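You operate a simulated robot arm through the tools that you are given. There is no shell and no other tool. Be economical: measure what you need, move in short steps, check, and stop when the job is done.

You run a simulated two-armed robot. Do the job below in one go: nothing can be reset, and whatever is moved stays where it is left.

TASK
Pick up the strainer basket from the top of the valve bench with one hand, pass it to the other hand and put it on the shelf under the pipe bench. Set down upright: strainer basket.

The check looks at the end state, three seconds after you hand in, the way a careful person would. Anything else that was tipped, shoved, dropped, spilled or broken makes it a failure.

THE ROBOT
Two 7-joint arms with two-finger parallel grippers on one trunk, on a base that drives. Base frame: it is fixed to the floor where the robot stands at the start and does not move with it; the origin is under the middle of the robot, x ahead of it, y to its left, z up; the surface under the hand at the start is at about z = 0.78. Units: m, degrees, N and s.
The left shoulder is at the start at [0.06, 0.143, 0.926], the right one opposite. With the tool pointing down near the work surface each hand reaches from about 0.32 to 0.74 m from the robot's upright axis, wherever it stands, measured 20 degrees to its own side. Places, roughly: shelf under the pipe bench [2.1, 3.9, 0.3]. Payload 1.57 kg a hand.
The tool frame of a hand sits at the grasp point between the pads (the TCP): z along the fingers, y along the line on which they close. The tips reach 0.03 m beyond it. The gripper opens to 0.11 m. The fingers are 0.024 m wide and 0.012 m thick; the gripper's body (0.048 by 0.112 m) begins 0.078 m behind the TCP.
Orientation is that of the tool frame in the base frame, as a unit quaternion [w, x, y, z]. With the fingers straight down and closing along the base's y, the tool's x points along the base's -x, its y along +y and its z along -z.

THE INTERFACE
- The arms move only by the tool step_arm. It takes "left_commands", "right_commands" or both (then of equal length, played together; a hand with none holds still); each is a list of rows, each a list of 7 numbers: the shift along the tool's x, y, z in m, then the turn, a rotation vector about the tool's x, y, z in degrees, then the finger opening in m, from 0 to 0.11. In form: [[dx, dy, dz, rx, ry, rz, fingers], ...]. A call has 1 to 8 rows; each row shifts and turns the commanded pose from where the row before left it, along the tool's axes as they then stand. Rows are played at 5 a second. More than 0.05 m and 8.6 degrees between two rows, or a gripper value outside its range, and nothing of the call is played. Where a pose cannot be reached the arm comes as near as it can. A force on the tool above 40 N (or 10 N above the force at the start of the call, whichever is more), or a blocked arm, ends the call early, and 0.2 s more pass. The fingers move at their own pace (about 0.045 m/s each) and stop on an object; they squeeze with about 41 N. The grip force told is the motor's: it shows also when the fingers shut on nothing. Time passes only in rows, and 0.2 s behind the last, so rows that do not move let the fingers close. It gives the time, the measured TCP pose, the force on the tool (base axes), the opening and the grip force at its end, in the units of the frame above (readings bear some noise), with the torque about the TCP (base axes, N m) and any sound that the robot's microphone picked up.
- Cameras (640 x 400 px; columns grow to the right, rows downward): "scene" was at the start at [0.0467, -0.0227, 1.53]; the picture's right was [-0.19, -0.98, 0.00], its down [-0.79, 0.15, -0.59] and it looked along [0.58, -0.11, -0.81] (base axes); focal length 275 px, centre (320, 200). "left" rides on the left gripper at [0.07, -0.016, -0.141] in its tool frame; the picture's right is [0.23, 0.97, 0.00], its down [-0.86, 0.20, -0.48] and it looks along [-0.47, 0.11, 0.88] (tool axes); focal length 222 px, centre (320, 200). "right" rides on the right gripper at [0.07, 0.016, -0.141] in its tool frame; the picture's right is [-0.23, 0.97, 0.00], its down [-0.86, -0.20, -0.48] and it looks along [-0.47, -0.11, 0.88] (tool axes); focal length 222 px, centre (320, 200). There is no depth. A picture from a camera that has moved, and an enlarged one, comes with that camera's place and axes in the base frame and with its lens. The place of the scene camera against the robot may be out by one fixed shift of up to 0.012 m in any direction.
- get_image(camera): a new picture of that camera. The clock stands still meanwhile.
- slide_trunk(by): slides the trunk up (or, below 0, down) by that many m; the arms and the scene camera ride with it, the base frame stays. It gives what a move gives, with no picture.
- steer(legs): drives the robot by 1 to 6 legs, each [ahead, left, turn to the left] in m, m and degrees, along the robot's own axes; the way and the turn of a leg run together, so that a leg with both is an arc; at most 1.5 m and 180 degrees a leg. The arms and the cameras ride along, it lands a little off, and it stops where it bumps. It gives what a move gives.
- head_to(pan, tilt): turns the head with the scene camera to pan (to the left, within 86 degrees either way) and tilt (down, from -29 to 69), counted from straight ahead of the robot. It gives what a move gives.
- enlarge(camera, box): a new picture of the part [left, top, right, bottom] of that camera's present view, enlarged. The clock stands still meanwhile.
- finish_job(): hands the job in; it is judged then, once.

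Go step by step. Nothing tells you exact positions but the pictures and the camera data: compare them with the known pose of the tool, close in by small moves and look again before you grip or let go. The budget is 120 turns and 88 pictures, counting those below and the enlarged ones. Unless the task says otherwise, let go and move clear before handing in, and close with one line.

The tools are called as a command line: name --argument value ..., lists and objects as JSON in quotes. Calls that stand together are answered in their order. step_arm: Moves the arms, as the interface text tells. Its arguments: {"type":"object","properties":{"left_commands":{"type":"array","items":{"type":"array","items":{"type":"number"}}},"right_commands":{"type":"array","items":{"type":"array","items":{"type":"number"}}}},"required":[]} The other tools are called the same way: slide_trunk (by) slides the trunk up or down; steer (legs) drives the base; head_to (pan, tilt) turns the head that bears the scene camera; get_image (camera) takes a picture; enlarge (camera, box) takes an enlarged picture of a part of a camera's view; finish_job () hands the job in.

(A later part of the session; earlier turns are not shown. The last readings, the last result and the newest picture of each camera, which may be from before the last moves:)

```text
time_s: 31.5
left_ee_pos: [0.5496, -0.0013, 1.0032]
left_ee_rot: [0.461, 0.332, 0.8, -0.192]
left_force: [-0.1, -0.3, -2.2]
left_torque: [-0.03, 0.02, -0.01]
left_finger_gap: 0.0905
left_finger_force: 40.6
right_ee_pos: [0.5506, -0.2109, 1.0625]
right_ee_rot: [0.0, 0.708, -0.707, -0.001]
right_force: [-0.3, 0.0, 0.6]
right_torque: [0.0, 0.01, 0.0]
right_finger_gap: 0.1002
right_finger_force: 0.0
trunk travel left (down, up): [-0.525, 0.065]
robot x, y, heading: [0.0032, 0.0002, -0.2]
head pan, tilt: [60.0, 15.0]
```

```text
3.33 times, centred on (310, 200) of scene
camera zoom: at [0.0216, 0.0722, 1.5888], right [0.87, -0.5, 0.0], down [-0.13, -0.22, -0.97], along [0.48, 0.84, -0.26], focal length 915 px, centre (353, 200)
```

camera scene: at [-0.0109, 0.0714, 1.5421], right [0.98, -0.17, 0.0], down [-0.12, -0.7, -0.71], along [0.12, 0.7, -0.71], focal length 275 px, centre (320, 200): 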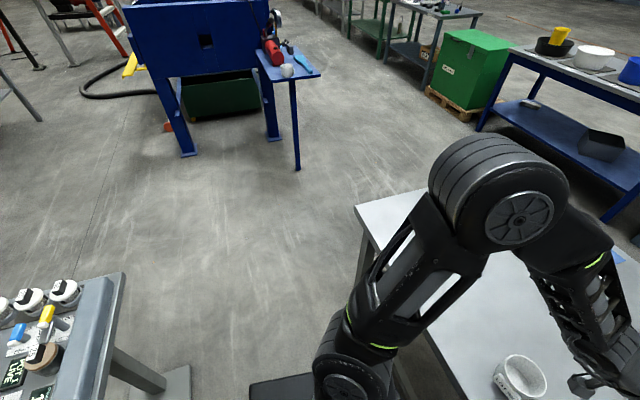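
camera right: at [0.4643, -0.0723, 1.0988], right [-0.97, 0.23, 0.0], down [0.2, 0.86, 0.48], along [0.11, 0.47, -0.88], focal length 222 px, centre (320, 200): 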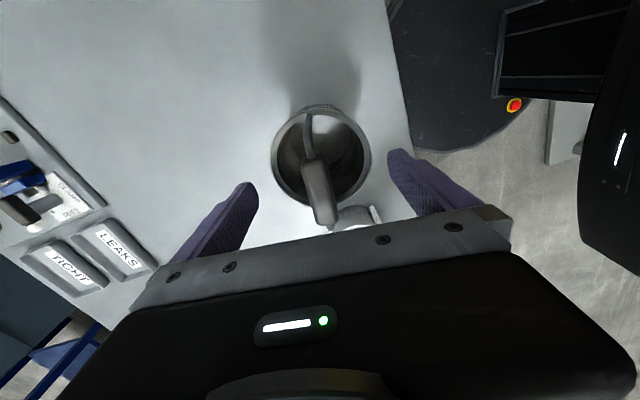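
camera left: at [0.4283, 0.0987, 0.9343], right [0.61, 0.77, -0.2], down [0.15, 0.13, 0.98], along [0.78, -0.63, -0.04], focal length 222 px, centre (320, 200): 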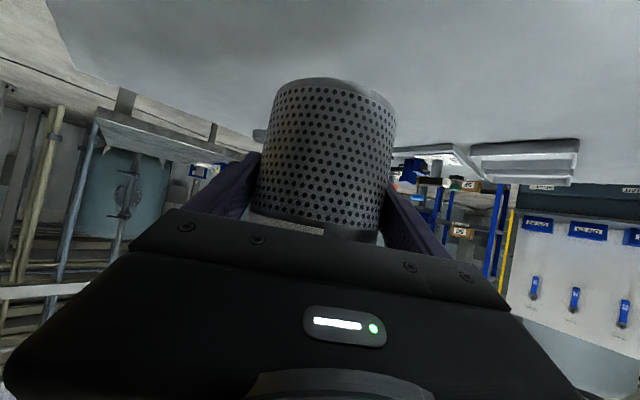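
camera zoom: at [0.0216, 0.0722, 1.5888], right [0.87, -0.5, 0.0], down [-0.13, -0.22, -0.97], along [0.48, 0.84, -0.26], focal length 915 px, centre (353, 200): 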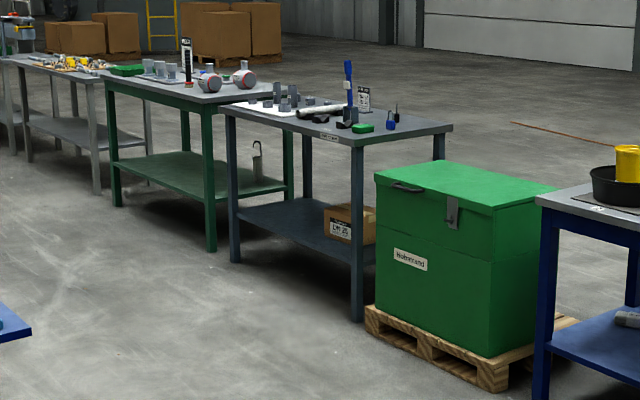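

The pipe bench is the dark grey one with pipes on top and a cardboard box on its shelf. It faces -x, with its front near x≈1.85 and y running 3.4 to 4.4. Before driving out I check the base footprint against the bench behind-left.

head_to --pan 86 --tilt 66

get_image --camera "scene"

head_to --pan -86 --tilt 55

get_image --camera "scene"

```text
time_s: 32.7
left_ee_pos: [0.5495, -0.0015, 1.0032]
left_ee_rot: [0.462, 0.331, 0.8, -0.191]
left_force: [0.5, 0.6, -2.1]
left_torque: [0.05, 0.02, -0.04]
left_finger_gap: 0.0902
left_finger_force: 41.3
right_ee_pos: [0.5509, -0.2106, 1.0631]
right_ee_rot: [0.0, -0.707, 0.707, 0.0]
right_force: [-0.4, -0.1, 0.6]
right_torque: [0.02, 0.02, -0.02]
right_finger_gap: 0.0999
right_finger_force: 0.0
trunk travel left (down, up): [-0.525, 0.065]
robot x, y, heading: [-0.0021, 0.002, -0.1]
head pan, tilt: [85.9, 66.0]
```

```text
53 pictures are left
camera scene: at [-0.0209, 0.0506, 1.516], right [1.0, -0.07, 0.0], down [-0.07, -0.91, -0.41], along [0.03, 0.41, -0.91], focal length 275 px, centre (320, 200)
```

scene: 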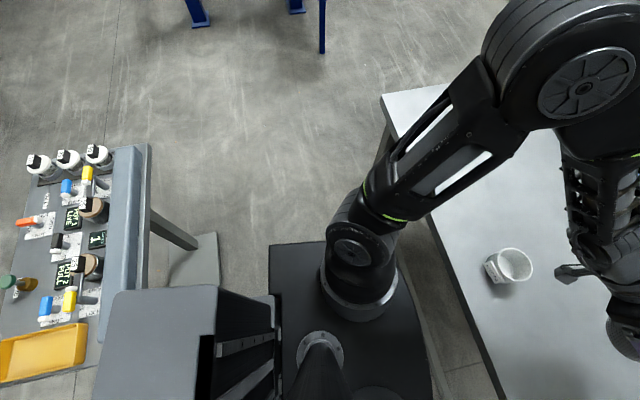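

```text
time_s: 35.3
left_ee_pos: [0.5495, -0.0014, 1.003]
left_ee_rot: [0.462, 0.332, 0.8, -0.192]
left_force: [-0.4, 0.1, -1.6]
left_torque: [0.01, 0.02, 0.0]
left_finger_gap: 0.0902
left_finger_force: 41.2
right_ee_pos: [0.5508, -0.2104, 1.0635]
right_ee_rot: [0.0, 0.707, -0.707, 0.001]
right_force: [1.3, -0.3, 0.6]
right_torque: [-0.02, 0.02, -0.03]
right_finger_gap: 0.1003
right_finger_force: 0.1
trunk travel left (down, up): [-0.525, 0.065]
robot x, y, heading: [0.0005, -0.001, 0.1]
head pan, tilt: [-85.9, 55.0]
```

```text
52 pictures are left
camera scene: at [-0.02, -0.0806, 1.5286], right [-1.0, -0.07, 0.0], down [-0.06, 0.82, -0.57], along [0.04, -0.57, -0.82], focal length 275 px, centre (320, 200)
```

scene: 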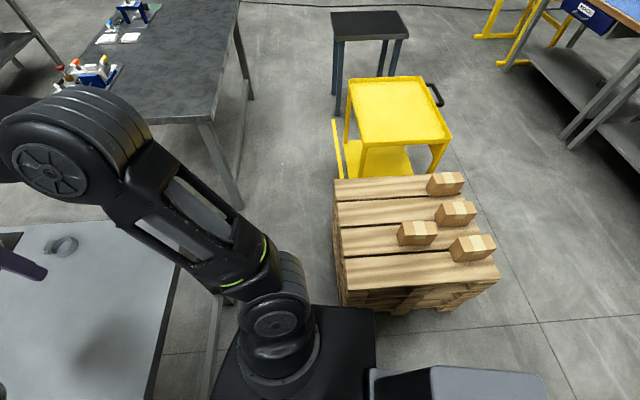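

The robot stands in a tight pocket, with the valve bench ahead, another bench behind-left and a pallet to the right. I'll look down at the base from more angles to know its footprint.

head_to --pan 40 --tilt 69

get_image --camera "scene"

head_to --pan -86 --tilt 69

get_image --camera "scene"

get_image --camera "right"

```text
time_s: 37.4
left_ee_pos: [0.5494, -0.0017, 1.0031]
left_ee_rot: [0.462, 0.332, 0.8, -0.192]
left_force: [0.5, 0.3, -1.4]
left_torque: [0.0, 0.0, 0.02]
left_finger_gap: 0.0902
left_finger_force: 41.2
right_ee_pos: [0.5511, -0.2108, 1.0641]
right_ee_rot: [0.0, -0.707, 0.708, -0.001]
right_force: [-0.1, 0.6, 0.2]
right_torque: [-0.01, 0.0, -0.01]
right_finger_gap: 0.1001
right_finger_force: 0.0
trunk travel left (down, up): [-0.525, 0.065]
robot x, y, heading: [0.0017, -0.0013, -0.2]
head pan, tilt: [40.0, 68.8]
```

```text
51 pictures are left
camera scene: at [0.0178, 0.0272, 1.5132], right [0.64, -0.77, 0.0], down [-0.71, -0.6, -0.36], along [0.28, 0.23, -0.93], focal length 275 px, centre (320, 200)
```

scene: 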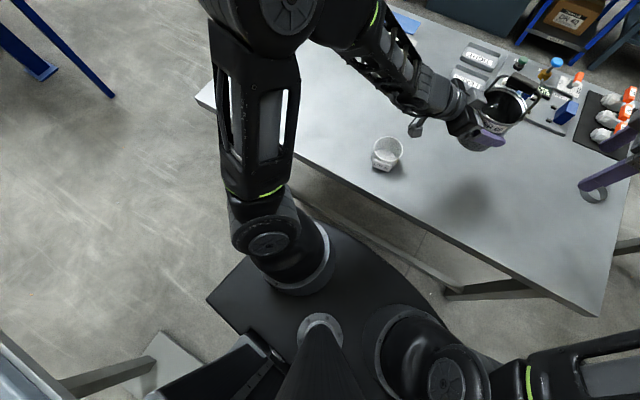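

```text
time_s: 39.5
left_ee_pos: [0.5507, -0.0014, 1.0037]
left_ee_rot: [0.462, 0.332, 0.8, -0.191]
left_force: [0.7, -1.1, -0.9]
left_torque: [0.01, -0.02, 0.03]
left_finger_gap: 0.0901
left_finger_force: 40.9
right_ee_pos: [0.5521, -0.21, 1.0639]
right_ee_rot: [-0.001, 0.707, -0.707, 0.0]
right_force: [-0.2, 0.1, -0.1]
right_torque: [0.04, 0.0, 0.01]
right_finger_gap: 0.0998
right_finger_force: 0.1
trunk travel left (down, up): [-0.525, 0.065]
robot x, y, heading: [0.0007, 0.0012, -0.0]
head pan, tilt: [-85.9, 68.8]
```

```text
50 pictures are left
camera scene: at [-0.0211, -0.0645, 1.5132], right [-1.0, -0.07, 0.0], down [-0.07, 0.93, -0.36], along [0.03, -0.36, -0.93], focal length 275 px, centre (320, 200)
```

scene: 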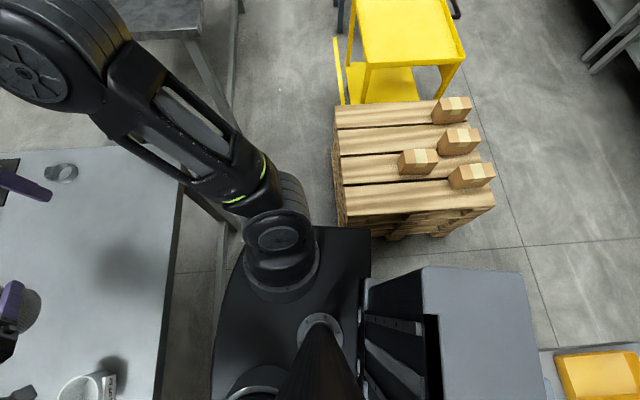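

```text
49 pictures are left
camera right: at [0.5351, -0.2795, 1.205], right [-0.97, 0.23, 0.0], down [0.2, 0.85, 0.48], along [0.11, 0.47, -0.88], focal length 222 px, centre (320, 200)
```

right: 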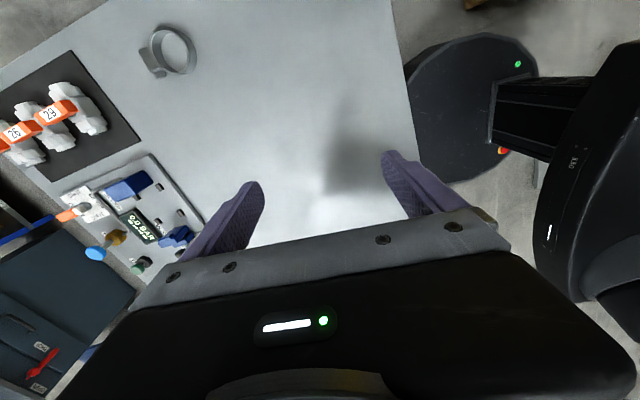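

The base is a round disc of about 0.29 m radius; the black plate is the higher shoulder deck. There is room to back up 0.12 m and strafe left along the aisle past the bench end.

steer --legs '[[-0.11, 0, 0], [0, 0.7, 0]]'

head_to --pan 40 --tilt 40

get_image --camera "scene"

```text
time_s: 44.1
left_ee_pos: [0.4395, 0.6982, 1.0041]
left_ee_rot: [0.462, 0.332, 0.8, -0.192]
left_force: [0.0, 0.2, -1.5]
left_torque: [-0.02, 0.0, -0.03]
left_finger_gap: 0.09
left_finger_force: 40.7
right_ee_pos: [0.4402, 0.49, 1.0638]
right_ee_rot: [0.0, -0.707, 0.708, 0.0]
right_force: [-0.3, -0.2, 1.0]
right_torque: [0.01, -0.02, -0.02]
right_finger_gap: 0.0999
right_finger_force: 0.0
trunk travel left (down, up): [-0.525, 0.065]
robot x, y, heading: [-0.11, 0.6967, -0.0]
head pan, tilt: [-85.9, 68.8]
```

```text
time_s: 46.2
left_ee_pos: [0.4398, 0.6992, 1.0046]
left_ee_rot: [0.461, 0.333, 0.799, -0.193]
left_force: [-0.9, -0.3, -1.6]
left_torque: [0.04, -0.01, 0.02]
left_finger_gap: 0.0902
left_finger_force: 41.0
right_ee_pos: [0.4405, 0.4895, 1.0624]
right_ee_rot: [0.0, -0.707, 0.708, 0.0]
right_force: [-0.4, -0.7, -0.1]
right_torque: [0.0, -0.01, -0.03]
right_finger_gap: 0.0999
right_finger_force: 0.2
trunk travel left (down, up): [-0.525, 0.065]
robot x, y, heading: [-0.1084, 0.6977, -0.1]
head pan, tilt: [40.0, 40.0]
```

```text
48 pictures are left
camera scene: at [-0.069, 0.7474, 1.5493], right [0.64, -0.77, 0.0], down [-0.49, -0.41, -0.77], along [0.59, 0.49, -0.64], focal length 275 px, centre (320, 200)
```

scene: 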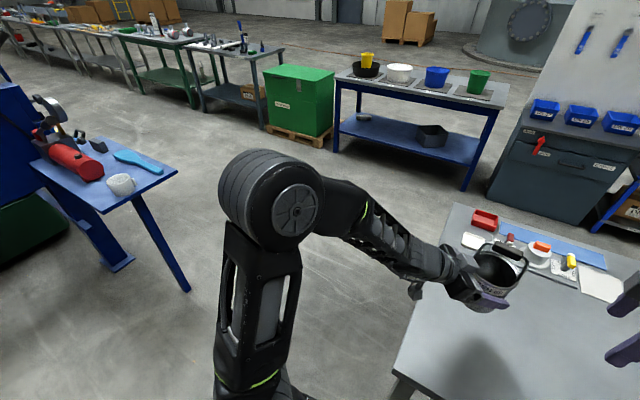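

The aisle is clear. I continue left to y≈1.3, forward to x≈0.9, then left towards the pipe bench.

steer --legs '[[0, 0.6, 0], [1.0, 0, 0], [0, 1.3, 0]]'

head_to --pan 35 --tilt 40

get_image --camera "scene"

```text
time_s: 60.5
left_ee_pos: [1.4571, 2.5816, 1.0032]
left_ee_rot: [0.461, 0.336, 0.798, -0.194]
left_force: [-0.2, 0.5, -1.4]
left_torque: [0.02, 0.02, 0.0]
left_finger_gap: 0.0898
left_finger_force: 40.9
right_ee_pos: [1.4566, 2.3734, 1.0633]
right_ee_rot: [0.0, -0.703, 0.712, 0.001]
right_force: [0.7, -1.3, 0.4]
right_torque: [-0.02, -0.01, 0.01]
right_finger_gap: 0.1
right_finger_force: 0.0
trunk travel left (down, up): [-0.525, 0.065]
robot x, y, heading: [0.9064, 2.5879, -0.7]
head pan, tilt: [40.0, 40.0]
```

```text
time_s: 61.1
left_ee_pos: [1.4561, 2.5826, 1.004]
left_ee_rot: [0.461, 0.336, 0.798, -0.194]
left_force: [-0.1, -0.1, -1.7]
left_torque: [-0.01, -0.02, 0.03]
left_finger_gap: 0.0898
left_finger_force: 40.7
right_ee_pos: [1.4546, 2.3738, 1.0629]
right_ee_rot: [0.0, -0.703, 0.712, 0.0]
right_force: [0.0, -0.2, 0.4]
right_torque: [0.01, -0.03, -0.01]
right_finger_gap: 0.1
right_finger_force: 0.0
trunk travel left (down, up): [-0.525, 0.065]
robot x, y, heading: [0.9059, 2.5887, -0.6]
head pan, tilt: [35.0, 40.0]
```

```text
47 pictures are left
camera scene: at [0.9521, 2.6297, 1.5493], right [0.56, -0.83, 0.0], down [-0.53, -0.36, -0.77], along [0.63, 0.43, -0.64], focal length 275 px, centre (320, 200)
```

scene: 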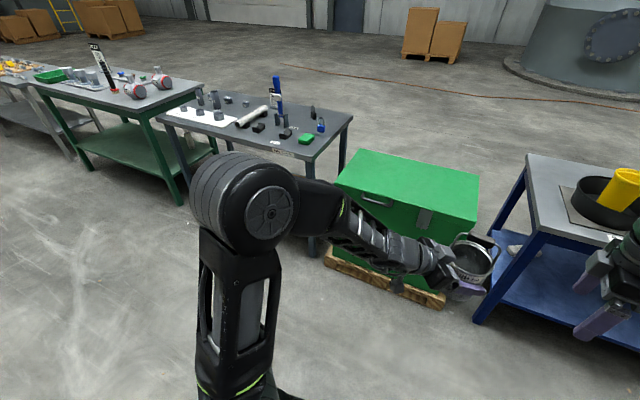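

Clear to continue. I strafe another 1.3 m left so I face the pipe bench.

steer --legs '[[0, 1.3, 0.6]]'

head_to --pan 0 --tilt 40

get_image --camera "scene"

```text
time_s: 67.7
left_ee_pos: [1.4694, 3.8921, 1.0025]
left_ee_rot: [0.46, 0.336, 0.799, -0.194]
left_force: [-0.1, 0.0, -1.5]
left_torque: [-0.01, 0.05, 0.03]
left_finger_gap: 0.0893
left_finger_force: 41.6
right_ee_pos: [1.4689, 3.6836, 1.0626]
right_ee_rot: [0.001, -0.704, 0.71, 0.001]
right_force: [0.2, 0.8, 0.1]
right_torque: [-0.01, 0.03, -0.03]
right_finger_gap: 0.0999
right_finger_force: 0.1
trunk travel left (down, up): [-0.525, 0.065]
robot x, y, heading: [0.9219, 3.8993, -0.5]
head pan, tilt: [35.0, 40.0]
```

```text
time_s: 68.7
left_ee_pos: [1.4696, 3.8907, 1.0032]
left_ee_rot: [0.462, 0.334, 0.799, -0.193]
left_force: [0.1, 0.0, -0.9]
left_torque: [-0.01, 0.0, 0.01]
left_finger_gap: 0.0894
left_finger_force: 40.7
right_ee_pos: [1.4697, 3.6837, 1.0624]
right_ee_rot: [0.0, -0.704, 0.71, 0.0]
right_force: [0.4, -1.0, -0.1]
right_torque: [0.01, -0.01, 0.0]
right_finger_gap: 0.1
right_finger_force: 0.1
trunk travel left (down, up): [-0.525, 0.065]
robot x, y, heading: [0.92, 3.9032, -0.6]
head pan, tilt: [0.0, 40.0]
```

```text
46 pictures are left
camera scene: at [0.9806, 3.8893, 1.5493], right [-0.01, -1.0, 0.0], down [-0.64, 0.01, -0.77], along [0.77, -0.01, -0.64], focal length 275 px, centre (320, 200)
```

scene: 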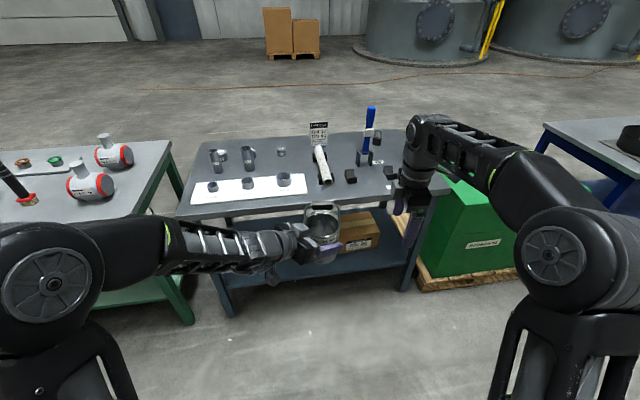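

I'm facing the pipe bench: its front runs roughly from (1.79, 4.41) to (1.95, 3.36), so it is yawed about 8.6°, and the box sits on the right half of the shelf. I'll retract the right arm so it stays outside, lower the trunk, and look at the shelf.

step_arm --right_commands '[[0.016, 0.036, 0, 0, 0, 0, 0.05], [0.016, 0.036, 0, 0, 0, 0, 0.02], [0.016, 0.036, 0, 0, 0, 0, 0.02], [0.016, 0.036, 0, 0, 0, 0, 0.02], [0.016, 0.036, 0, 0, 0, 0, 0.02]]'

slide_trunk --by -0.4

get_image --camera "scene"

get_image --camera "right"

```text
time_s: 69.9
left_ee_pos: [1.4694, 3.8932, 1.004]
left_ee_rot: [0.462, 0.334, 0.799, -0.193]
left_force: [-0.3, 0.8, -1.0]
left_torque: [0.05, 0.03, -0.03]
left_finger_gap: 0.0891
left_finger_force: 41.2
right_ee_pos: [1.288, 3.6042, 1.0638]
right_ee_rot: [0.0, -0.704, 0.711, 0.001]
right_force: [-0.3, -0.4, -0.4]
right_torque: [-0.03, -0.03, 0.0]
right_finger_gap: 0.02
right_finger_force: 0.0
trunk travel left (down, up): [-0.525, 0.065]
robot x, y, heading: [0.9233, 3.8957, -0.2]
head pan, tilt: [0.0, 40.0]
```

```text
time_s: 73.7
left_ee_pos: [1.4692, 3.8904, 0.6035]
left_ee_rot: [0.461, 0.335, 0.799, -0.193]
left_force: [-0.8, -0.6, -1.4]
left_torque: [0.07, -0.02, -0.01]
left_finger_gap: 0.0893
left_finger_force: 41.4
right_ee_pos: [1.288, 3.6043, 0.6622]
right_ee_rot: [0.0, -0.704, 0.71, 0.0]
right_force: [1.1, -0.7, -0.6]
right_torque: [0.04, -0.02, 0.0]
right_finger_gap: 0.02
right_finger_force: 0.0
trunk travel left (down, up): [-0.125, 0.465]
robot x, y, heading: [0.9194, 3.9009, -0.4]
head pan, tilt: [0.0, 40.0]
```

```text
45 pictures are left
camera scene: at [0.9805, 3.8893, 1.1493], right [-0.01, -1.0, 0.0], down [-0.64, 0.01, -0.77], along [0.77, -0.01, -0.64], focal length 275 px, centre (320, 200)
```

scene: 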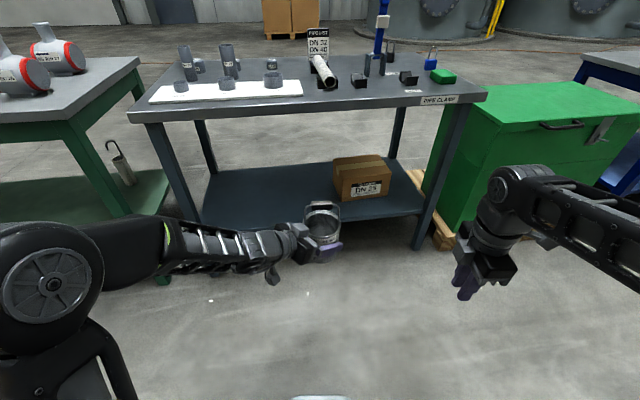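

```text
44 pictures are left
camera right: at [1.2725, 3.5357, 0.8043], right [-0.97, 0.24, 0.0], down [0.21, 0.85, 0.48], along [0.11, 0.47, -0.88], focal length 222 px, centre (320, 200)
```

right: 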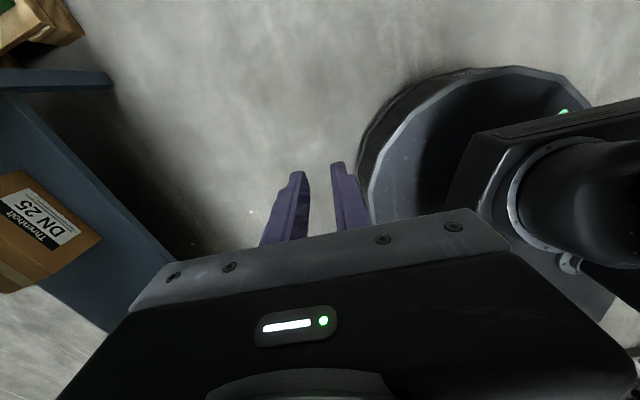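

The left part of the shelf is clear, so I'll target about (1.99, 4.08), to the left of the box. Next I lower the trunk further, extend and lower the left hand a bit, and tuck the right arm outward.

slide_trunk --by -0.12

step_arm --left_commands '[[-0.007, 0.0141, 0.0122, 0, 0, 0, 0], [-0.007, 0.0141, 0.0122, 0, 0, 0, 0], [-0.007, 0.0141, 0.0122, 0, 0, 0, 0], [-0.007, 0.0141, 0.0122, 0, 0, 0, 0], [-0.007, 0.0141, 0.0122, 0, 0, 0, 0], [0.0173, 0, 0.01, 0, 0, 0, 0], [0.0173, 0, 0.01, 0, 0, 0, 0], [0.0173, 0, 0.01, 0, 0, 0, 0]]' --right_commands '[[0.02, 0.016, 0, 0, 0, 0, 0.02], [0.02, 0.016, 0, 0, 0, 0, 0.02], [0.02, 0.016, 0, 0, 0, 0, 0.02], [0.02, 0.016, 0, 0, 0, 0, 0.02], [0.02, 0.016, 0, 0, 0, 0, 0.02], [0, 0, 0, 0, 0, 0, 0.02], [0, 0, 0, 0, 0, 0, 0.02], [0, 0, 0, 0, 0, 0, 0.02]]'

get_image --camera "scene"

```text
time_s: 75.2
left_ee_pos: [1.47, 3.8915, 0.4844]
left_ee_rot: [0.461, 0.335, 0.798, -0.194]
left_force: [0.4, -0.9, -1.5]
left_torque: [0.02, 0.03, -0.01]
left_finger_gap: 0.0895
left_finger_force: 40.5
right_ee_pos: [1.2886, 3.604, 0.5437]
right_ee_rot: [0.0, -0.704, 0.71, 0.0]
right_force: [-0.2, -0.1, 0.7]
right_torque: [0.0, 0.03, 0.0]
right_finger_gap: 0.02
right_finger_force: 0.0
trunk travel left (down, up): [-0.005, 0.585]
robot x, y, heading: [0.9212, 3.8995, -0.4]
head pan, tilt: [0.0, 40.0]
```

```text
time_s: 77.0
left_ee_pos: [1.5691, 3.892, 0.4233]
left_ee_rot: [0.461, 0.336, 0.798, -0.194]
left_force: [-0.6, 0.6, -1.9]
left_torque: [0.06, 0.01, -0.03]
left_finger_gap: 0.0893
left_finger_force: 40.7
right_ee_pos: [1.208, 3.5044, 0.5419]
right_ee_rot: [0.0, -0.703, 0.711, -0.001]
right_force: [-0.1, -0.8, 0.4]
right_torque: [-0.03, -0.05, 0.02]
right_finger_gap: 0.0203
right_finger_force: 0.0
trunk travel left (down, up): [-0.005, 0.585]
robot x, y, heading: [0.9232, 3.8959, -0.4]
head pan, tilt: [0.0, 40.0]
```

```text
43 pictures are left
camera scene: at [0.9803, 3.8893, 1.0293], right [-0.01, -1.0, 0.0], down [-0.64, 0.01, -0.77], along [0.77, -0.01, -0.64], focal length 275 px, centre (320, 200)
```

scene: 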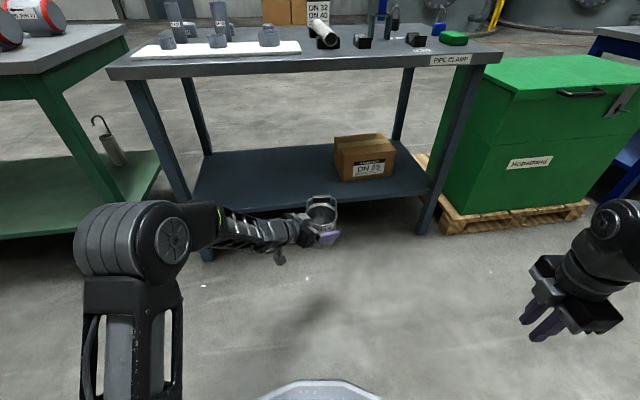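

Everything is clear. I turn to square up with the bench and approach partway.

steer --legs '[[0, 0, 9], [0.22, 0.01, 0]]'

get_image --camera "scene"

```text
time_s: 79.4
left_ee_pos: [1.7781, 4.0344, 0.423]
left_ee_rot: [0.474, 0.272, 0.823, -0.157]
left_force: [-0.4, 0.1, -1.1]
left_torque: [0.0, 0.03, -0.06]
left_finger_gap: 0.089
left_finger_force: 40.7
right_ee_pos: [1.4816, 3.5962, 0.5408]
right_ee_rot: [0.001, 0.757, -0.653, 0.0]
right_force: [0.6, 1.2, 0.0]
right_torque: [0.02, 0.0, -0.02]
right_finger_gap: 0.0202
right_finger_force: 0.1
trunk travel left (down, up): [-0.005, 0.585]
robot x, y, heading: [1.1401, 3.9407, 8.2]
head pan, tilt: [0.0, 40.0]
```

```text
42 pictures are left
camera scene: at [1.1957, 3.9399, 1.0293], right [0.15, -0.99, 0.0], down [-0.64, -0.09, -0.77], along [0.76, 0.11, -0.64], focal length 275 px, centre (320, 200)
```

scene: 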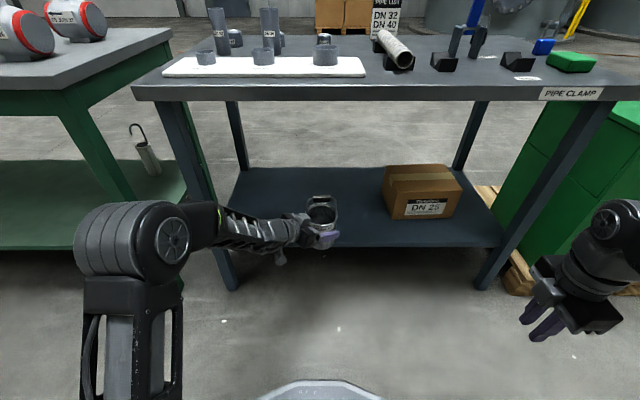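

Squared up, with the basket heading for the open shelf area left of the box. I drive in about 0.2 m.

steer --legs '[[0.12, 0.01, 0]]'

get_image --camera "left"

enlarge --camera "scene" --box '[160, 120, 480, 320]'

```text
time_s: 80.6
left_ee_pos: [1.8967, 4.0613, 0.4236]
left_ee_rot: [0.475, 0.272, 0.822, -0.157]
left_force: [0.1, -0.7, -1.2]
left_torque: [-0.01, -0.02, 0.01]
left_finger_gap: 0.0889
left_finger_force: 41.0
right_ee_pos: [1.6008, 3.625, 0.5416]
right_ee_rot: [0.0, 0.757, -0.653, 0.0]
right_force: [-0.5, 0.3, -0.2]
right_torque: [0.01, 0.0, 0.01]
right_finger_gap: 0.02
right_finger_force: 0.0
trunk travel left (down, up): [-0.005, 0.585]
robot x, y, heading: [1.2537, 3.9672, 8.3]
head pan, tilt: [0.0, 40.0]
```

```text
41 pictures are left
camera left: at [1.7625, 4.1425, 0.4347], right [0.49, 0.85, -0.2], down [0.13, 0.15, 0.98], along [0.86, -0.51, -0.04], focal length 222 px, centre (320, 200)
```

left: 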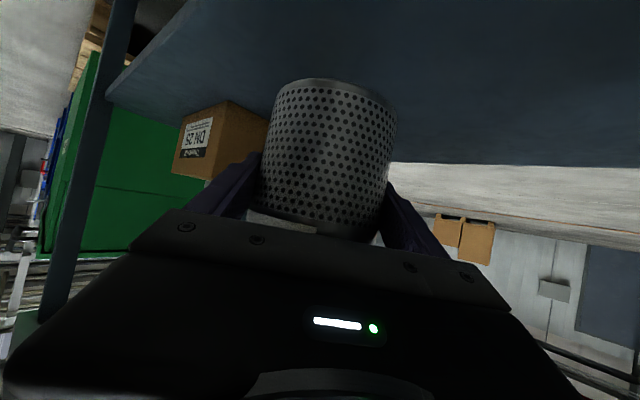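

```text
2.00 times, centred on (320, 220) of scene
camera zoom: at [1.3145, 3.9675, 1.0293], right [0.15, -0.99, 0.0], down [-0.64, -0.09, -0.77], along [0.76, 0.11, -0.64], focal length 549 px, centre (320, 160)
```

zoom: 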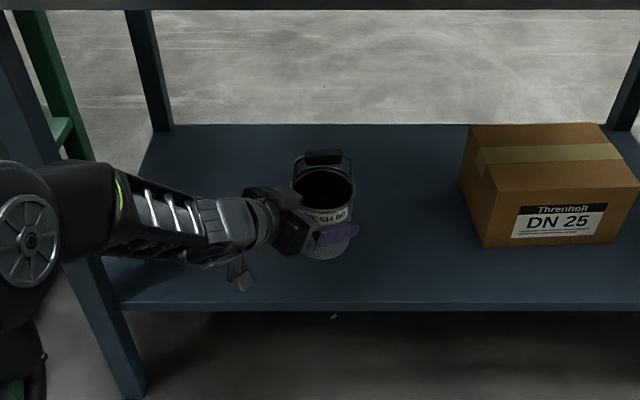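

The approach is good, but the left elbow would come close to the bench's front-left leg. I'll sidestep 5 cm right and cover most of the remaining depth by extending the arm.

steer --legs '[[0, -0.05, 0]]'

step_arm --left_commands '[[-0.005, 0.0099, 0.0086, 0, 0, 0, 0], [-0.005, 0.0099, 0.0086, 0, 0, 0, 0], [-0.005, 0.0099, 0.0086, 0, 0, 0, 0], [-0.005, 0.0099, 0.0086, 0, 0, 0, 0], [-0.005, 0.0099, 0.0086, 0, 0, 0, 0]]'

get_image --camera "scene"

```text
time_s: 81.5
left_ee_pos: [1.9036, 4.0111, 0.4246]
left_ee_rot: [0.475, 0.272, 0.822, -0.157]
left_force: [-0.4, 0.4, -1.8]
left_torque: [0.0, 0.0, 0.04]
left_finger_gap: 0.0891
left_finger_force: 40.8
right_ee_pos: [1.6076, 3.5749, 0.5414]
right_ee_rot: [0.0, 0.756, -0.654, 0.0]
right_force: [-0.6, 0.0, 0.3]
right_torque: [0.0, 0.01, 0.01]
right_finger_gap: 0.0202
right_finger_force: 0.0
trunk travel left (down, up): [-0.005, 0.585]
robot x, y, heading: [1.2605, 3.9195, 8.5]
head pan, tilt: [0.0, 40.0]
```

```text
time_s: 82.7
left_ee_pos: [1.9753, 4.0221, 0.4242]
left_ee_rot: [0.475, 0.271, 0.822, -0.157]
left_force: [0.8, 0.0, -0.6]
left_torque: [-0.02, 0.03, 0.05]
left_finger_gap: 0.0889
left_finger_force: 41.0
right_ee_pos: [1.6073, 3.5754, 0.5404]
right_ee_rot: [0.0, 0.757, -0.653, -0.001]
right_force: [-0.5, 0.6, -0.6]
right_torque: [0.01, 0.03, 0.03]
right_finger_gap: 0.0198
right_finger_force: 0.1
trunk travel left (down, up): [-0.005, 0.585]
robot x, y, heading: [1.2629, 3.9177, 8.3]
head pan, tilt: [0.0, 40.0]
```

```text
39 pictures are left
camera scene: at [1.3218, 3.918, 1.0293], right [0.15, -0.99, 0.0], down [-0.64, -0.09, -0.77], along [0.76, 0.11, -0.64], focal length 275 px, centre (320, 200)
```

scene: 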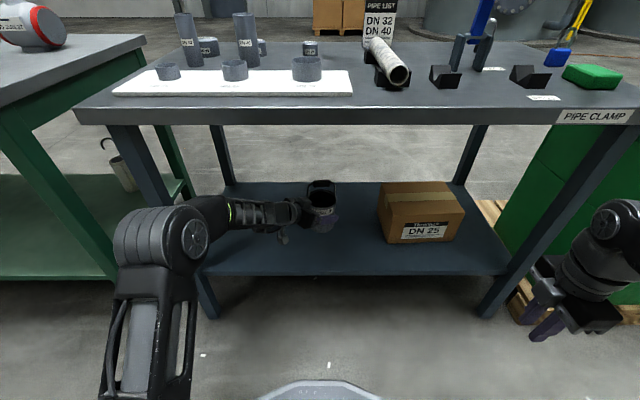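

The basket is about 0.12 m inside the shelf front edge. I check that it's upright before lowering.

enlarge --camera "scene" --box '[240, 150, 400, 290]'

get_image --camera "left"

```text
2.86 times, centred on (320, 220) of scene
camera zoom: at [1.3218, 3.918, 1.0293], right [0.15, -0.99, 0.0], down [-0.64, -0.09, -0.77], along [0.76, 0.11, -0.64], focal length 785 px, centre (320, 143)
```

zoom: 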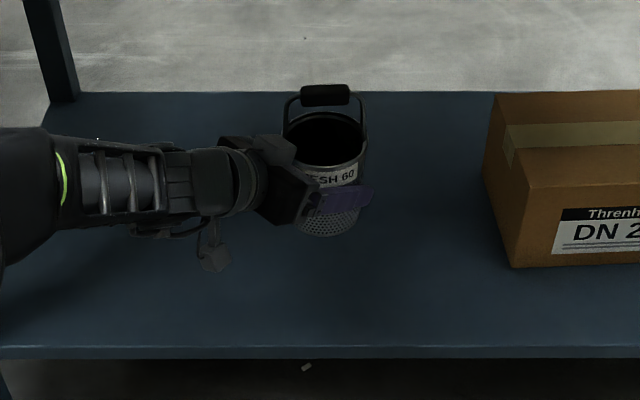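

```text
37 pictures are left
camera left: at [1.8398, 4.1026, 0.435], right [0.49, 0.85, -0.2], down [0.13, 0.15, 0.98], along [0.86, -0.51, -0.04], focal length 222 px, centre (320, 200)
```

left: 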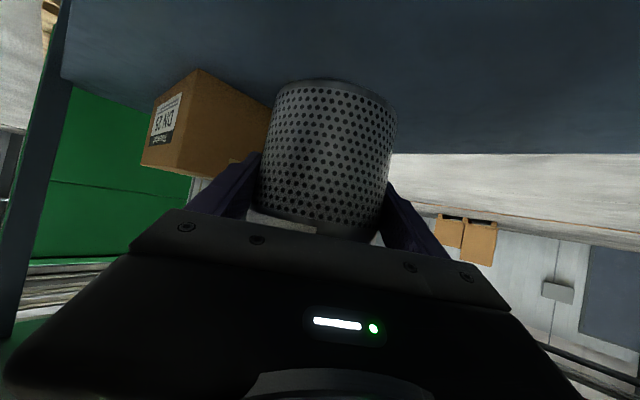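

The basket is upright and unchanged in the grip. I lower it gently until it touches.

step_arm --left_commands '[[0.0173, 0, 0.01, 0, 0, 0, 0], [0.0104, 0, 0.006, 0, 0, 0, 0], [0.0043, 0, 0.0025, 0, 0, 0, 0], [0.0043, 0, 0.0025, 0, 0, 0, 0], [0.0043, 0, 0.0025, 0, 0, 0, 0]]'

get_image --camera "left"

enlarge --camera "scene" --box '[240, 150, 400, 290]'

```text
time_s: 83.9
left_ee_pos: [1.9738, 4.0216, 0.3768]
left_ee_rot: [0.475, 0.272, 0.822, -0.156]
left_force: [0.2, 0.1, -1.5]
left_torque: [0.03, -0.02, -0.01]
left_finger_gap: 0.089
left_finger_force: 41.1
right_ee_pos: [1.6074, 3.5748, 0.5422]
right_ee_rot: [0.0, 0.757, -0.654, 0.0]
right_force: [-0.2, 0.3, -0.3]
right_torque: [0.0, 0.01, -0.01]
right_finger_gap: 0.02
right_finger_force: 0.0
trunk travel left (down, up): [-0.005, 0.585]
robot x, y, heading: [1.2622, 3.9187, 8.3]
head pan, tilt: [0.0, 40.0]
```

```text
36 pictures are left
camera left: at [1.8393, 4.1025, 0.3883], right [0.49, 0.85, -0.2], down [0.13, 0.15, 0.98], along [0.86, -0.51, -0.04], focal length 222 px, centre (320, 200)
```

left: 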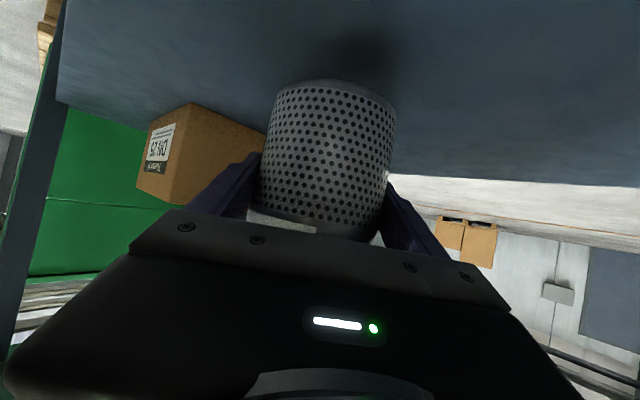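

```text
2.86 times, centred on (320, 220) of scene
camera zoom: at [1.3218, 3.918, 1.0293], right [0.15, -0.99, 0.0], down [-0.64, -0.09, -0.77], along [0.76, 0.11, -0.64], focal length 785 px, centre (320, 143)
```

zoom: 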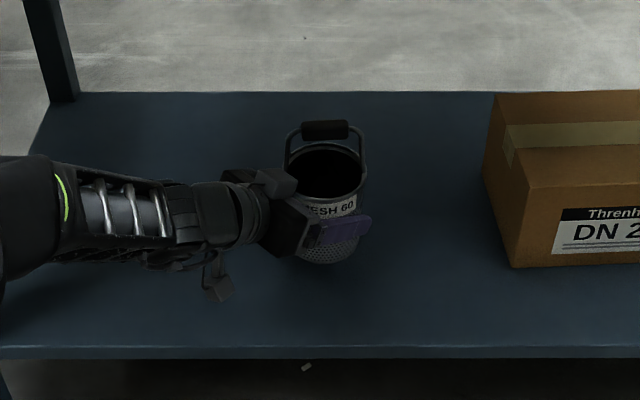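

step_arm --left_commands '[[0.0026, 0, 0.0015, 0, 0, 0, 0], [0.0026, 0, 0.0015, 0, 0, 0, 0], [0.0026, 0, 0.0015, 0, 0, 0, 0], [0.0026, 0, 0.0015, 0, 0, 0, 0]]'

enlarge --camera "left" --box '[200, 30, 440, 180]'

```text
time_s: 84.9
left_ee_pos: [1.9745, 4.0226, 0.3643]
left_ee_rot: [0.474, 0.271, 0.823, -0.156]
left_force: [0.0, 0.1, -0.6]
left_torque: [0.0, 0.03, -0.01]
left_finger_gap: 0.0888
left_finger_force: 41.2
right_ee_pos: [1.6076, 3.5746, 0.5413]
right_ee_rot: [0.0, 0.757, -0.653, 0.001]
right_force: [0.1, 1.4, 0.0]
right_torque: [0.0, -0.04, 0.0]
right_finger_gap: 0.0201
right_finger_force: 0.1
trunk travel left (down, up): [-0.005, 0.585]
robot x, y, heading: [1.2629, 3.9183, 8.2]
head pan, tilt: [0.0, 40.0]
```

```text
2.67 times, centred on (320, 105) of left
camera zoom: at [1.8391, 4.1027, 0.3758], right [0.49, 0.85, -0.2], down [0.13, 0.15, 0.98], along [0.86, -0.51, -0.04], focal length 592 px, centre (320, 453)
```

zoom: 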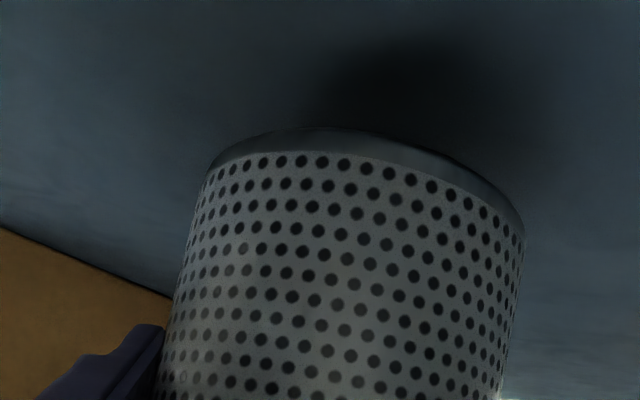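

step_arm --left_commands '[[0.0022, 0, 0.0012, 0, 0, 0, 0], [0.0022, 0, 0.0012, 0, 0, 0, 0], [0.0022, 0, 0.0013, 0, 0, 0, 0]]'

enlarge --camera "left" --box '[200, 30, 440, 180]'

```text
time_s: 85.7
left_ee_pos: [1.9748, 4.0217, 0.3565]
left_ee_rot: [0.474, 0.272, 0.822, -0.157]
left_force: [-0.3, 0.6, -2.3]
left_torque: [0.0, -0.03, 0.0]
left_finger_gap: 0.0887
left_finger_force: 41.3
right_ee_pos: [1.6064, 3.5757, 0.5419]
right_ee_rot: [0.0, 0.757, -0.654, 0.0]
right_force: [-0.4, -0.9, 0.6]
right_torque: [-0.01, -0.02, -0.01]
right_finger_gap: 0.0199
right_finger_force: 0.0
trunk travel left (down, up): [-0.005, 0.585]
robot x, y, heading: [1.2623, 3.9189, 8.4]
head pan, tilt: [0.0, 40.0]
```

```text
2.67 times, centred on (320, 105) of left
camera zoom: at [1.839, 4.1025, 0.3682], right [0.49, 0.85, -0.2], down [0.13, 0.15, 0.98], along [0.86, -0.51, -0.04], focal length 592 px, centre (320, 453)
```

zoom: 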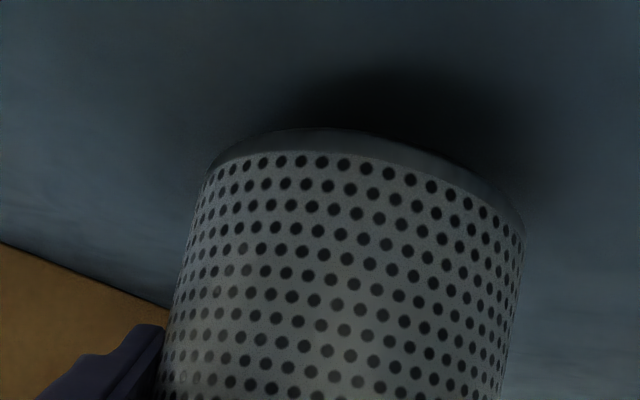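

step_arm --left_commands '[[0.0022, 0, 0.0012, 0, 0, 0, 0], [0.0022, 0, 0.0012, 0, 0, 0, 0], [0.0022, 0, 0.0013, 0, 0, 0, 0]]'

enlarge --camera "left" --box '[200, 30, 440, 180]'

```text
time_s: 86.5
left_ee_pos: [1.9738, 4.0215, 0.3482]
left_ee_rot: [0.475, 0.272, 0.822, -0.157]
left_force: [0.7, -0.9, -1.5]
left_torque: [-0.01, 0.03, -0.01]
left_finger_gap: 0.0885
left_finger_force: 41.5
right_ee_pos: [1.6066, 3.5751, 0.5411]
right_ee_rot: [0.001, 0.757, -0.653, 0.0]
right_force: [0.2, 0.0, 0.6]
right_torque: [-0.03, 0.01, -0.02]
right_finger_gap: 0.02
right_finger_force: 0.1
trunk travel left (down, up): [-0.005, 0.585]
robot x, y, heading: [1.2606, 3.9157, 8.3]
head pan, tilt: [0.0, 40.0]
```

```text
2.67 times, centred on (320, 105) of left
camera zoom: at [1.8388, 4.1028, 0.3603], right [0.49, 0.85, -0.2], down [0.13, 0.15, 0.98], along [0.86, -0.51, -0.04], focal length 592 px, centre (320, 453)
```

zoom: 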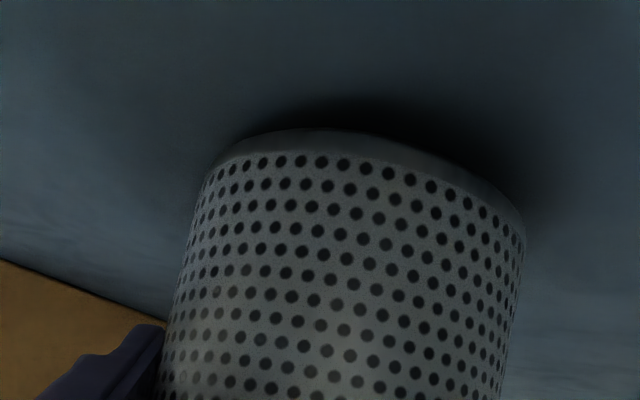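

The shadow is closing in on the basket rim, so contact is roughly a centimetre or less away. I keep lowering in small steps.

step_arm --left_commands '[[0.0017, 0, 0.001, 0, 0, 0, 0], [0.0017, 0, 0.001, 0, 0, 0, 0], [0.0017, 0, 0.001, 0, 0, 0, 0]]'

enlarge --camera "left" --box '[200, 30, 440, 180]'

```text
time_s: 87.3
left_ee_pos: [1.9729, 4.0221, 0.3434]
left_ee_rot: [0.475, 0.272, 0.822, -0.157]
left_force: [0.2, 0.0, -2.5]
left_torque: [0.02, 0.02, -0.02]
left_finger_gap: 0.0889
left_finger_force: 40.9
right_ee_pos: [1.6081, 3.5752, 0.542]
right_ee_rot: [0.0, 0.757, -0.653, -0.001]
right_force: [0.2, 0.4, -0.3]
right_torque: [-0.01, 0.0, -0.02]
right_finger_gap: 0.0201
right_finger_force: 0.1
trunk travel left (down, up): [-0.005, 0.585]
robot x, y, heading: [1.2612, 3.9208, 8.6]
head pan, tilt: [0.0, 40.0]
```

```text
2.67 times, centred on (320, 105) of left
camera zoom: at [1.8393, 4.103, 0.3548], right [0.49, 0.85, -0.2], down [0.13, 0.15, 0.98], along [0.86, -0.51, -0.04], focal length 592 px, centre (320, 453)
```

zoom: 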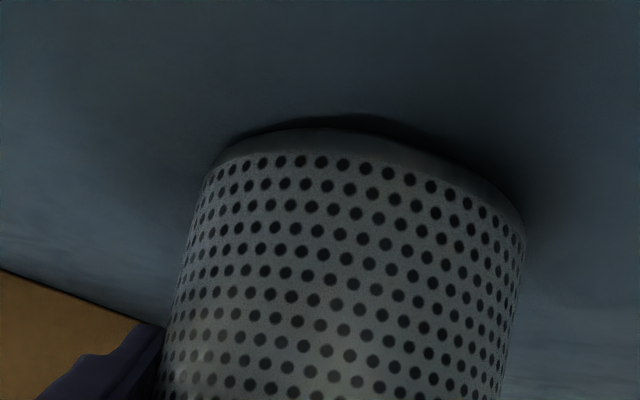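

step_arm --left_commands '[[0.0013, 0, 0.00075, 0, 0, 0, 0], [0.0013, 0, 0.00075, 0, 0, 0, 0]]'

step_arm --left_commands '[[0.0009, 0, 0.0005, 0, 0, 0, 0], [0, 0, 0, 0, 0, 0, 0]]'

enlarge --camera "left" --box '[200, 30, 440, 180]'

```text
time_s: 87.9
left_ee_pos: [1.9742, 4.0211, 0.3434]
left_ee_rot: [0.476, 0.272, 0.821, -0.157]
left_force: [-2.9, 0.3, 8.3]
left_torque: [-0.16, 0.49, -0.07]
left_finger_gap: 0.0887
left_finger_force: 41.0
right_ee_pos: [1.6077, 3.5753, 0.5419]
right_ee_rot: [0.001, 0.757, -0.653, 0.0]
right_force: [-0.1, -0.2, 0.5]
right_torque: [0.0, 0.02, -0.04]
right_finger_gap: 0.0198
right_finger_force: 0.0
trunk travel left (down, up): [-0.005, 0.585]
robot x, y, heading: [1.2622, 3.9194, 8.3]
head pan, tilt: [0.0, 40.0]
```

```text
time_s: 88.5
left_ee_pos: [1.9748, 4.0216, 0.3429]
left_ee_rot: [0.477, 0.272, 0.821, -0.157]
left_force: [2.9, 3.1, 17.9]
left_torque: [-0.24, 0.45, -0.12]
left_finger_gap: 0.0886
left_finger_force: 41.2
right_ee_pos: [1.6079, 3.5746, 0.5427]
right_ee_rot: [-0.001, 0.757, -0.653, 0.0]
right_force: [-0.7, -0.5, -1.1]
right_torque: [0.01, 0.0, -0.02]
right_finger_gap: 0.0199
right_finger_force: 0.0
trunk travel left (down, up): [-0.005, 0.585]
robot x, y, heading: [1.2612, 3.9155, 8.5]
head pan, tilt: [0.0, 40.0]
```

```text
2.67 times, centred on (320, 105) of left
camera zoom: at [1.84, 4.103, 0.353], right [0.49, 0.85, -0.2], down [0.12, 0.15, 0.98], along [0.86, -0.51, -0.03], focal length 592 px, centre (320, 453)
```

zoom: 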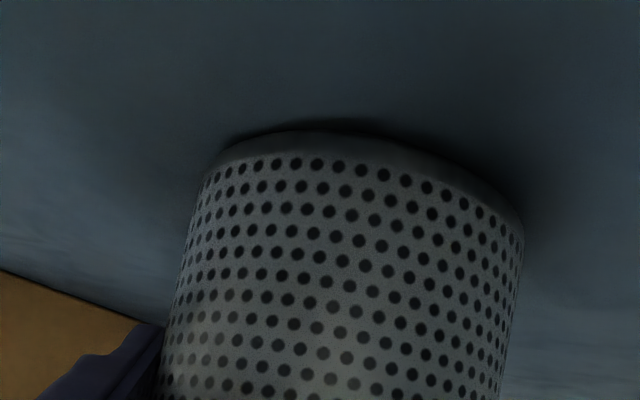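

It's seated on the shelf (about 18 N push). I ease off about 1.5 mm and open the hand.

step_arm --left_commands '[[-0.0013, 0, -0.00075, 0, 0, 0, 0], [0, 0, 0, 0, 0, 0, 0.092], [0, 0, 0, 0, 0, 0, 0.1], [0, 0, 0, 0, 0, 0, 0.11], [0, 0, 0, 0, 0, 0, 0.11], [0, 0, 0, 0, 0, 0, 0.11]]'

get_image --camera "left"

enlarge --camera "scene" --box '[240, 150, 400, 290]'

```text
time_s: 89.9
left_ee_pos: [1.9738, 4.0216, 0.3403]
left_ee_rot: [0.475, 0.272, 0.822, -0.157]
left_force: [0.4, -0.5, -0.6]
left_torque: [0.02, 0.0, 0.01]
left_finger_gap: 0.11
left_finger_force: 0.1
right_ee_pos: [1.6065, 3.5743, 0.5414]
right_ee_rot: [0.0, 0.757, -0.653, 0.0]
right_force: [0.5, 0.4, 1.8]
right_torque: [-0.01, 0.01, 0.02]
right_finger_gap: 0.0197
right_finger_force: 0.0
trunk travel left (down, up): [-0.005, 0.585]
robot x, y, heading: [1.2581, 3.9207, 8.3]
head pan, tilt: [0.0, 40.0]
```

```text
29 pictures are left
camera left: at [1.8393, 4.1031, 0.3521], right [0.49, 0.85, -0.2], down [0.13, 0.15, 0.98], along [0.86, -0.51, -0.04], focal length 222 px, centre (320, 200)
```

left: 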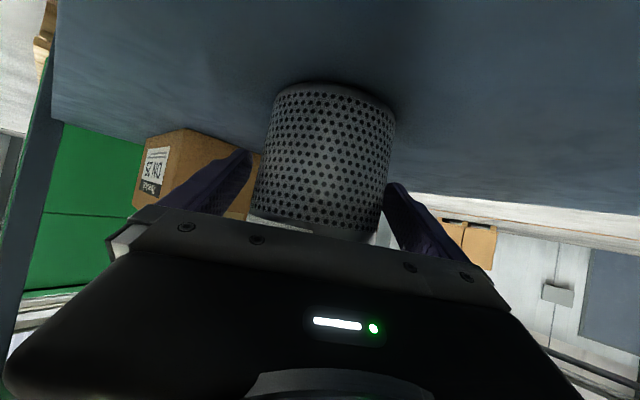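

```text
2.86 times, centred on (320, 220) of scene
camera zoom: at [1.3217, 3.918, 1.0293], right [0.15, -0.99, 0.0], down [-0.64, -0.09, -0.77], along [0.76, 0.11, -0.64], focal length 785 px, centre (320, 143)
```

zoom: 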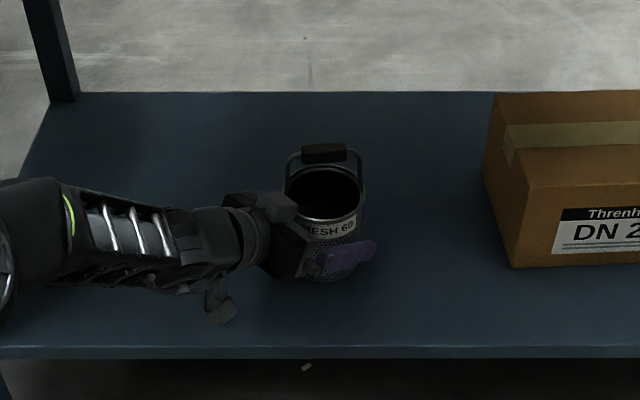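

Released and standing upright. I withdraw along the finger axis, then back the base away.

step_arm --left_commands '[[0, 0, -0.015, 0, 0, 0, 0.11], [0, 0, -0.02, 0, 0, 0, 0.11], [0, 0, -0.02, 0, 0, 0, 0.11], [0, 0, -0.02, 0, 0, 0, 0.11], [0, 0, -0.02, 0, 0, 0, 0.11], [0, 0, -0.02, 0, 0, 0, 0.11]]'

get_image --camera "scene"

```text
time_s: 91.3
left_ee_pos: [1.8947, 4.0811, 0.398]
left_ee_rot: [0.474, 0.273, 0.822, -0.157]
left_force: [0.0, -0.2, 1.0]
left_torque: [-0.02, -0.01, -0.01]
left_finger_gap: 0.1101
left_finger_force: 0.0
right_ee_pos: [1.6085, 3.574, 0.5418]
right_ee_rot: [0.001, 0.756, -0.655, 0.0]
right_force: [0.3, 0.3, -0.1]
right_torque: [-0.01, -0.01, -0.01]
right_finger_gap: 0.0202
right_finger_force: 0.0
trunk travel left (down, up): [-0.005, 0.585]
robot x, y, heading: [1.2594, 3.921, 8.3]
head pan, tilt: [0.0, 40.0]
```

```text
27 pictures are left
camera scene: at [1.3218, 3.918, 1.0293], right [0.15, -0.99, 0.0], down [-0.64, -0.09, -0.77], along [0.76, 0.11, -0.64], focal length 275 px, centre (320, 200)
```

scene: 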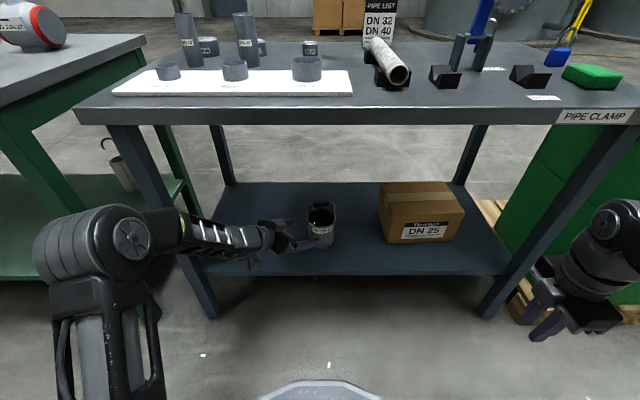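

The hand is clear of the basket. I back the base straight out.

steer --legs '[[-0.35, 0, 0]]'

get_image --camera "scene"

enlarge --camera "scene" --box '[260, 80, 440, 220]'

```text
time_s: 93.6
left_ee_pos: [1.5479, 4.0286, 0.3985]
left_ee_rot: [0.475, 0.273, 0.822, -0.158]
left_force: [0.2, -0.3, -0.2]
left_torque: [0.01, -0.02, 0.02]
left_finger_gap: 0.1099
left_finger_force: 0.2
right_ee_pos: [1.2602, 3.5239, 0.5412]
right_ee_rot: [0.0, 0.757, -0.654, 0.001]
right_force: [0.1, 0.6, 0.3]
right_torque: [0.0, 0.02, 0.06]
right_finger_gap: 0.0198
right_finger_force: 0.1
trunk travel left (down, up): [-0.005, 0.585]
robot x, y, heading: [0.9181, 3.8703, 8.5]
head pan, tilt: [0.0, 40.0]
```

```text
26 pictures are left
camera scene: at [0.9755, 3.8674, 1.0293], right [0.14, -0.99, 0.0], down [-0.64, -0.09, -0.77], along [0.76, 0.11, -0.64], focal length 275 px, centre (320, 200)
```

scene: 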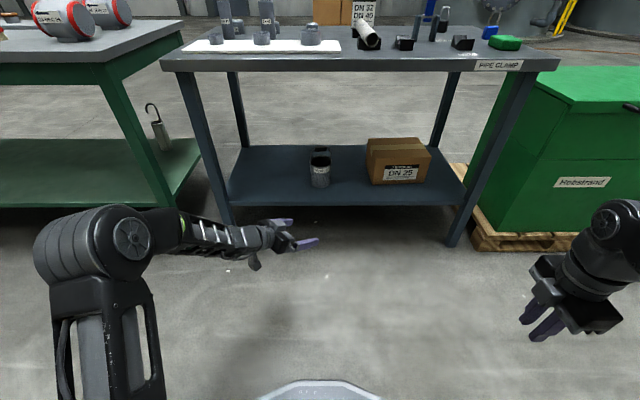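

```text
2.86 times, centred on (350, 150) of scene
camera zoom: at [0.9755, 3.8674, 1.0293], right [0.14, -0.99, 0.0], down [-0.64, -0.09, -0.77], along [0.76, 0.11, -0.64], focal length 785 px, centre (234, 343)
```

zoom: 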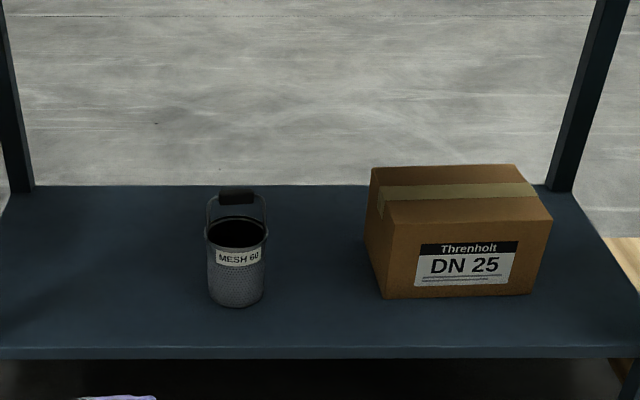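

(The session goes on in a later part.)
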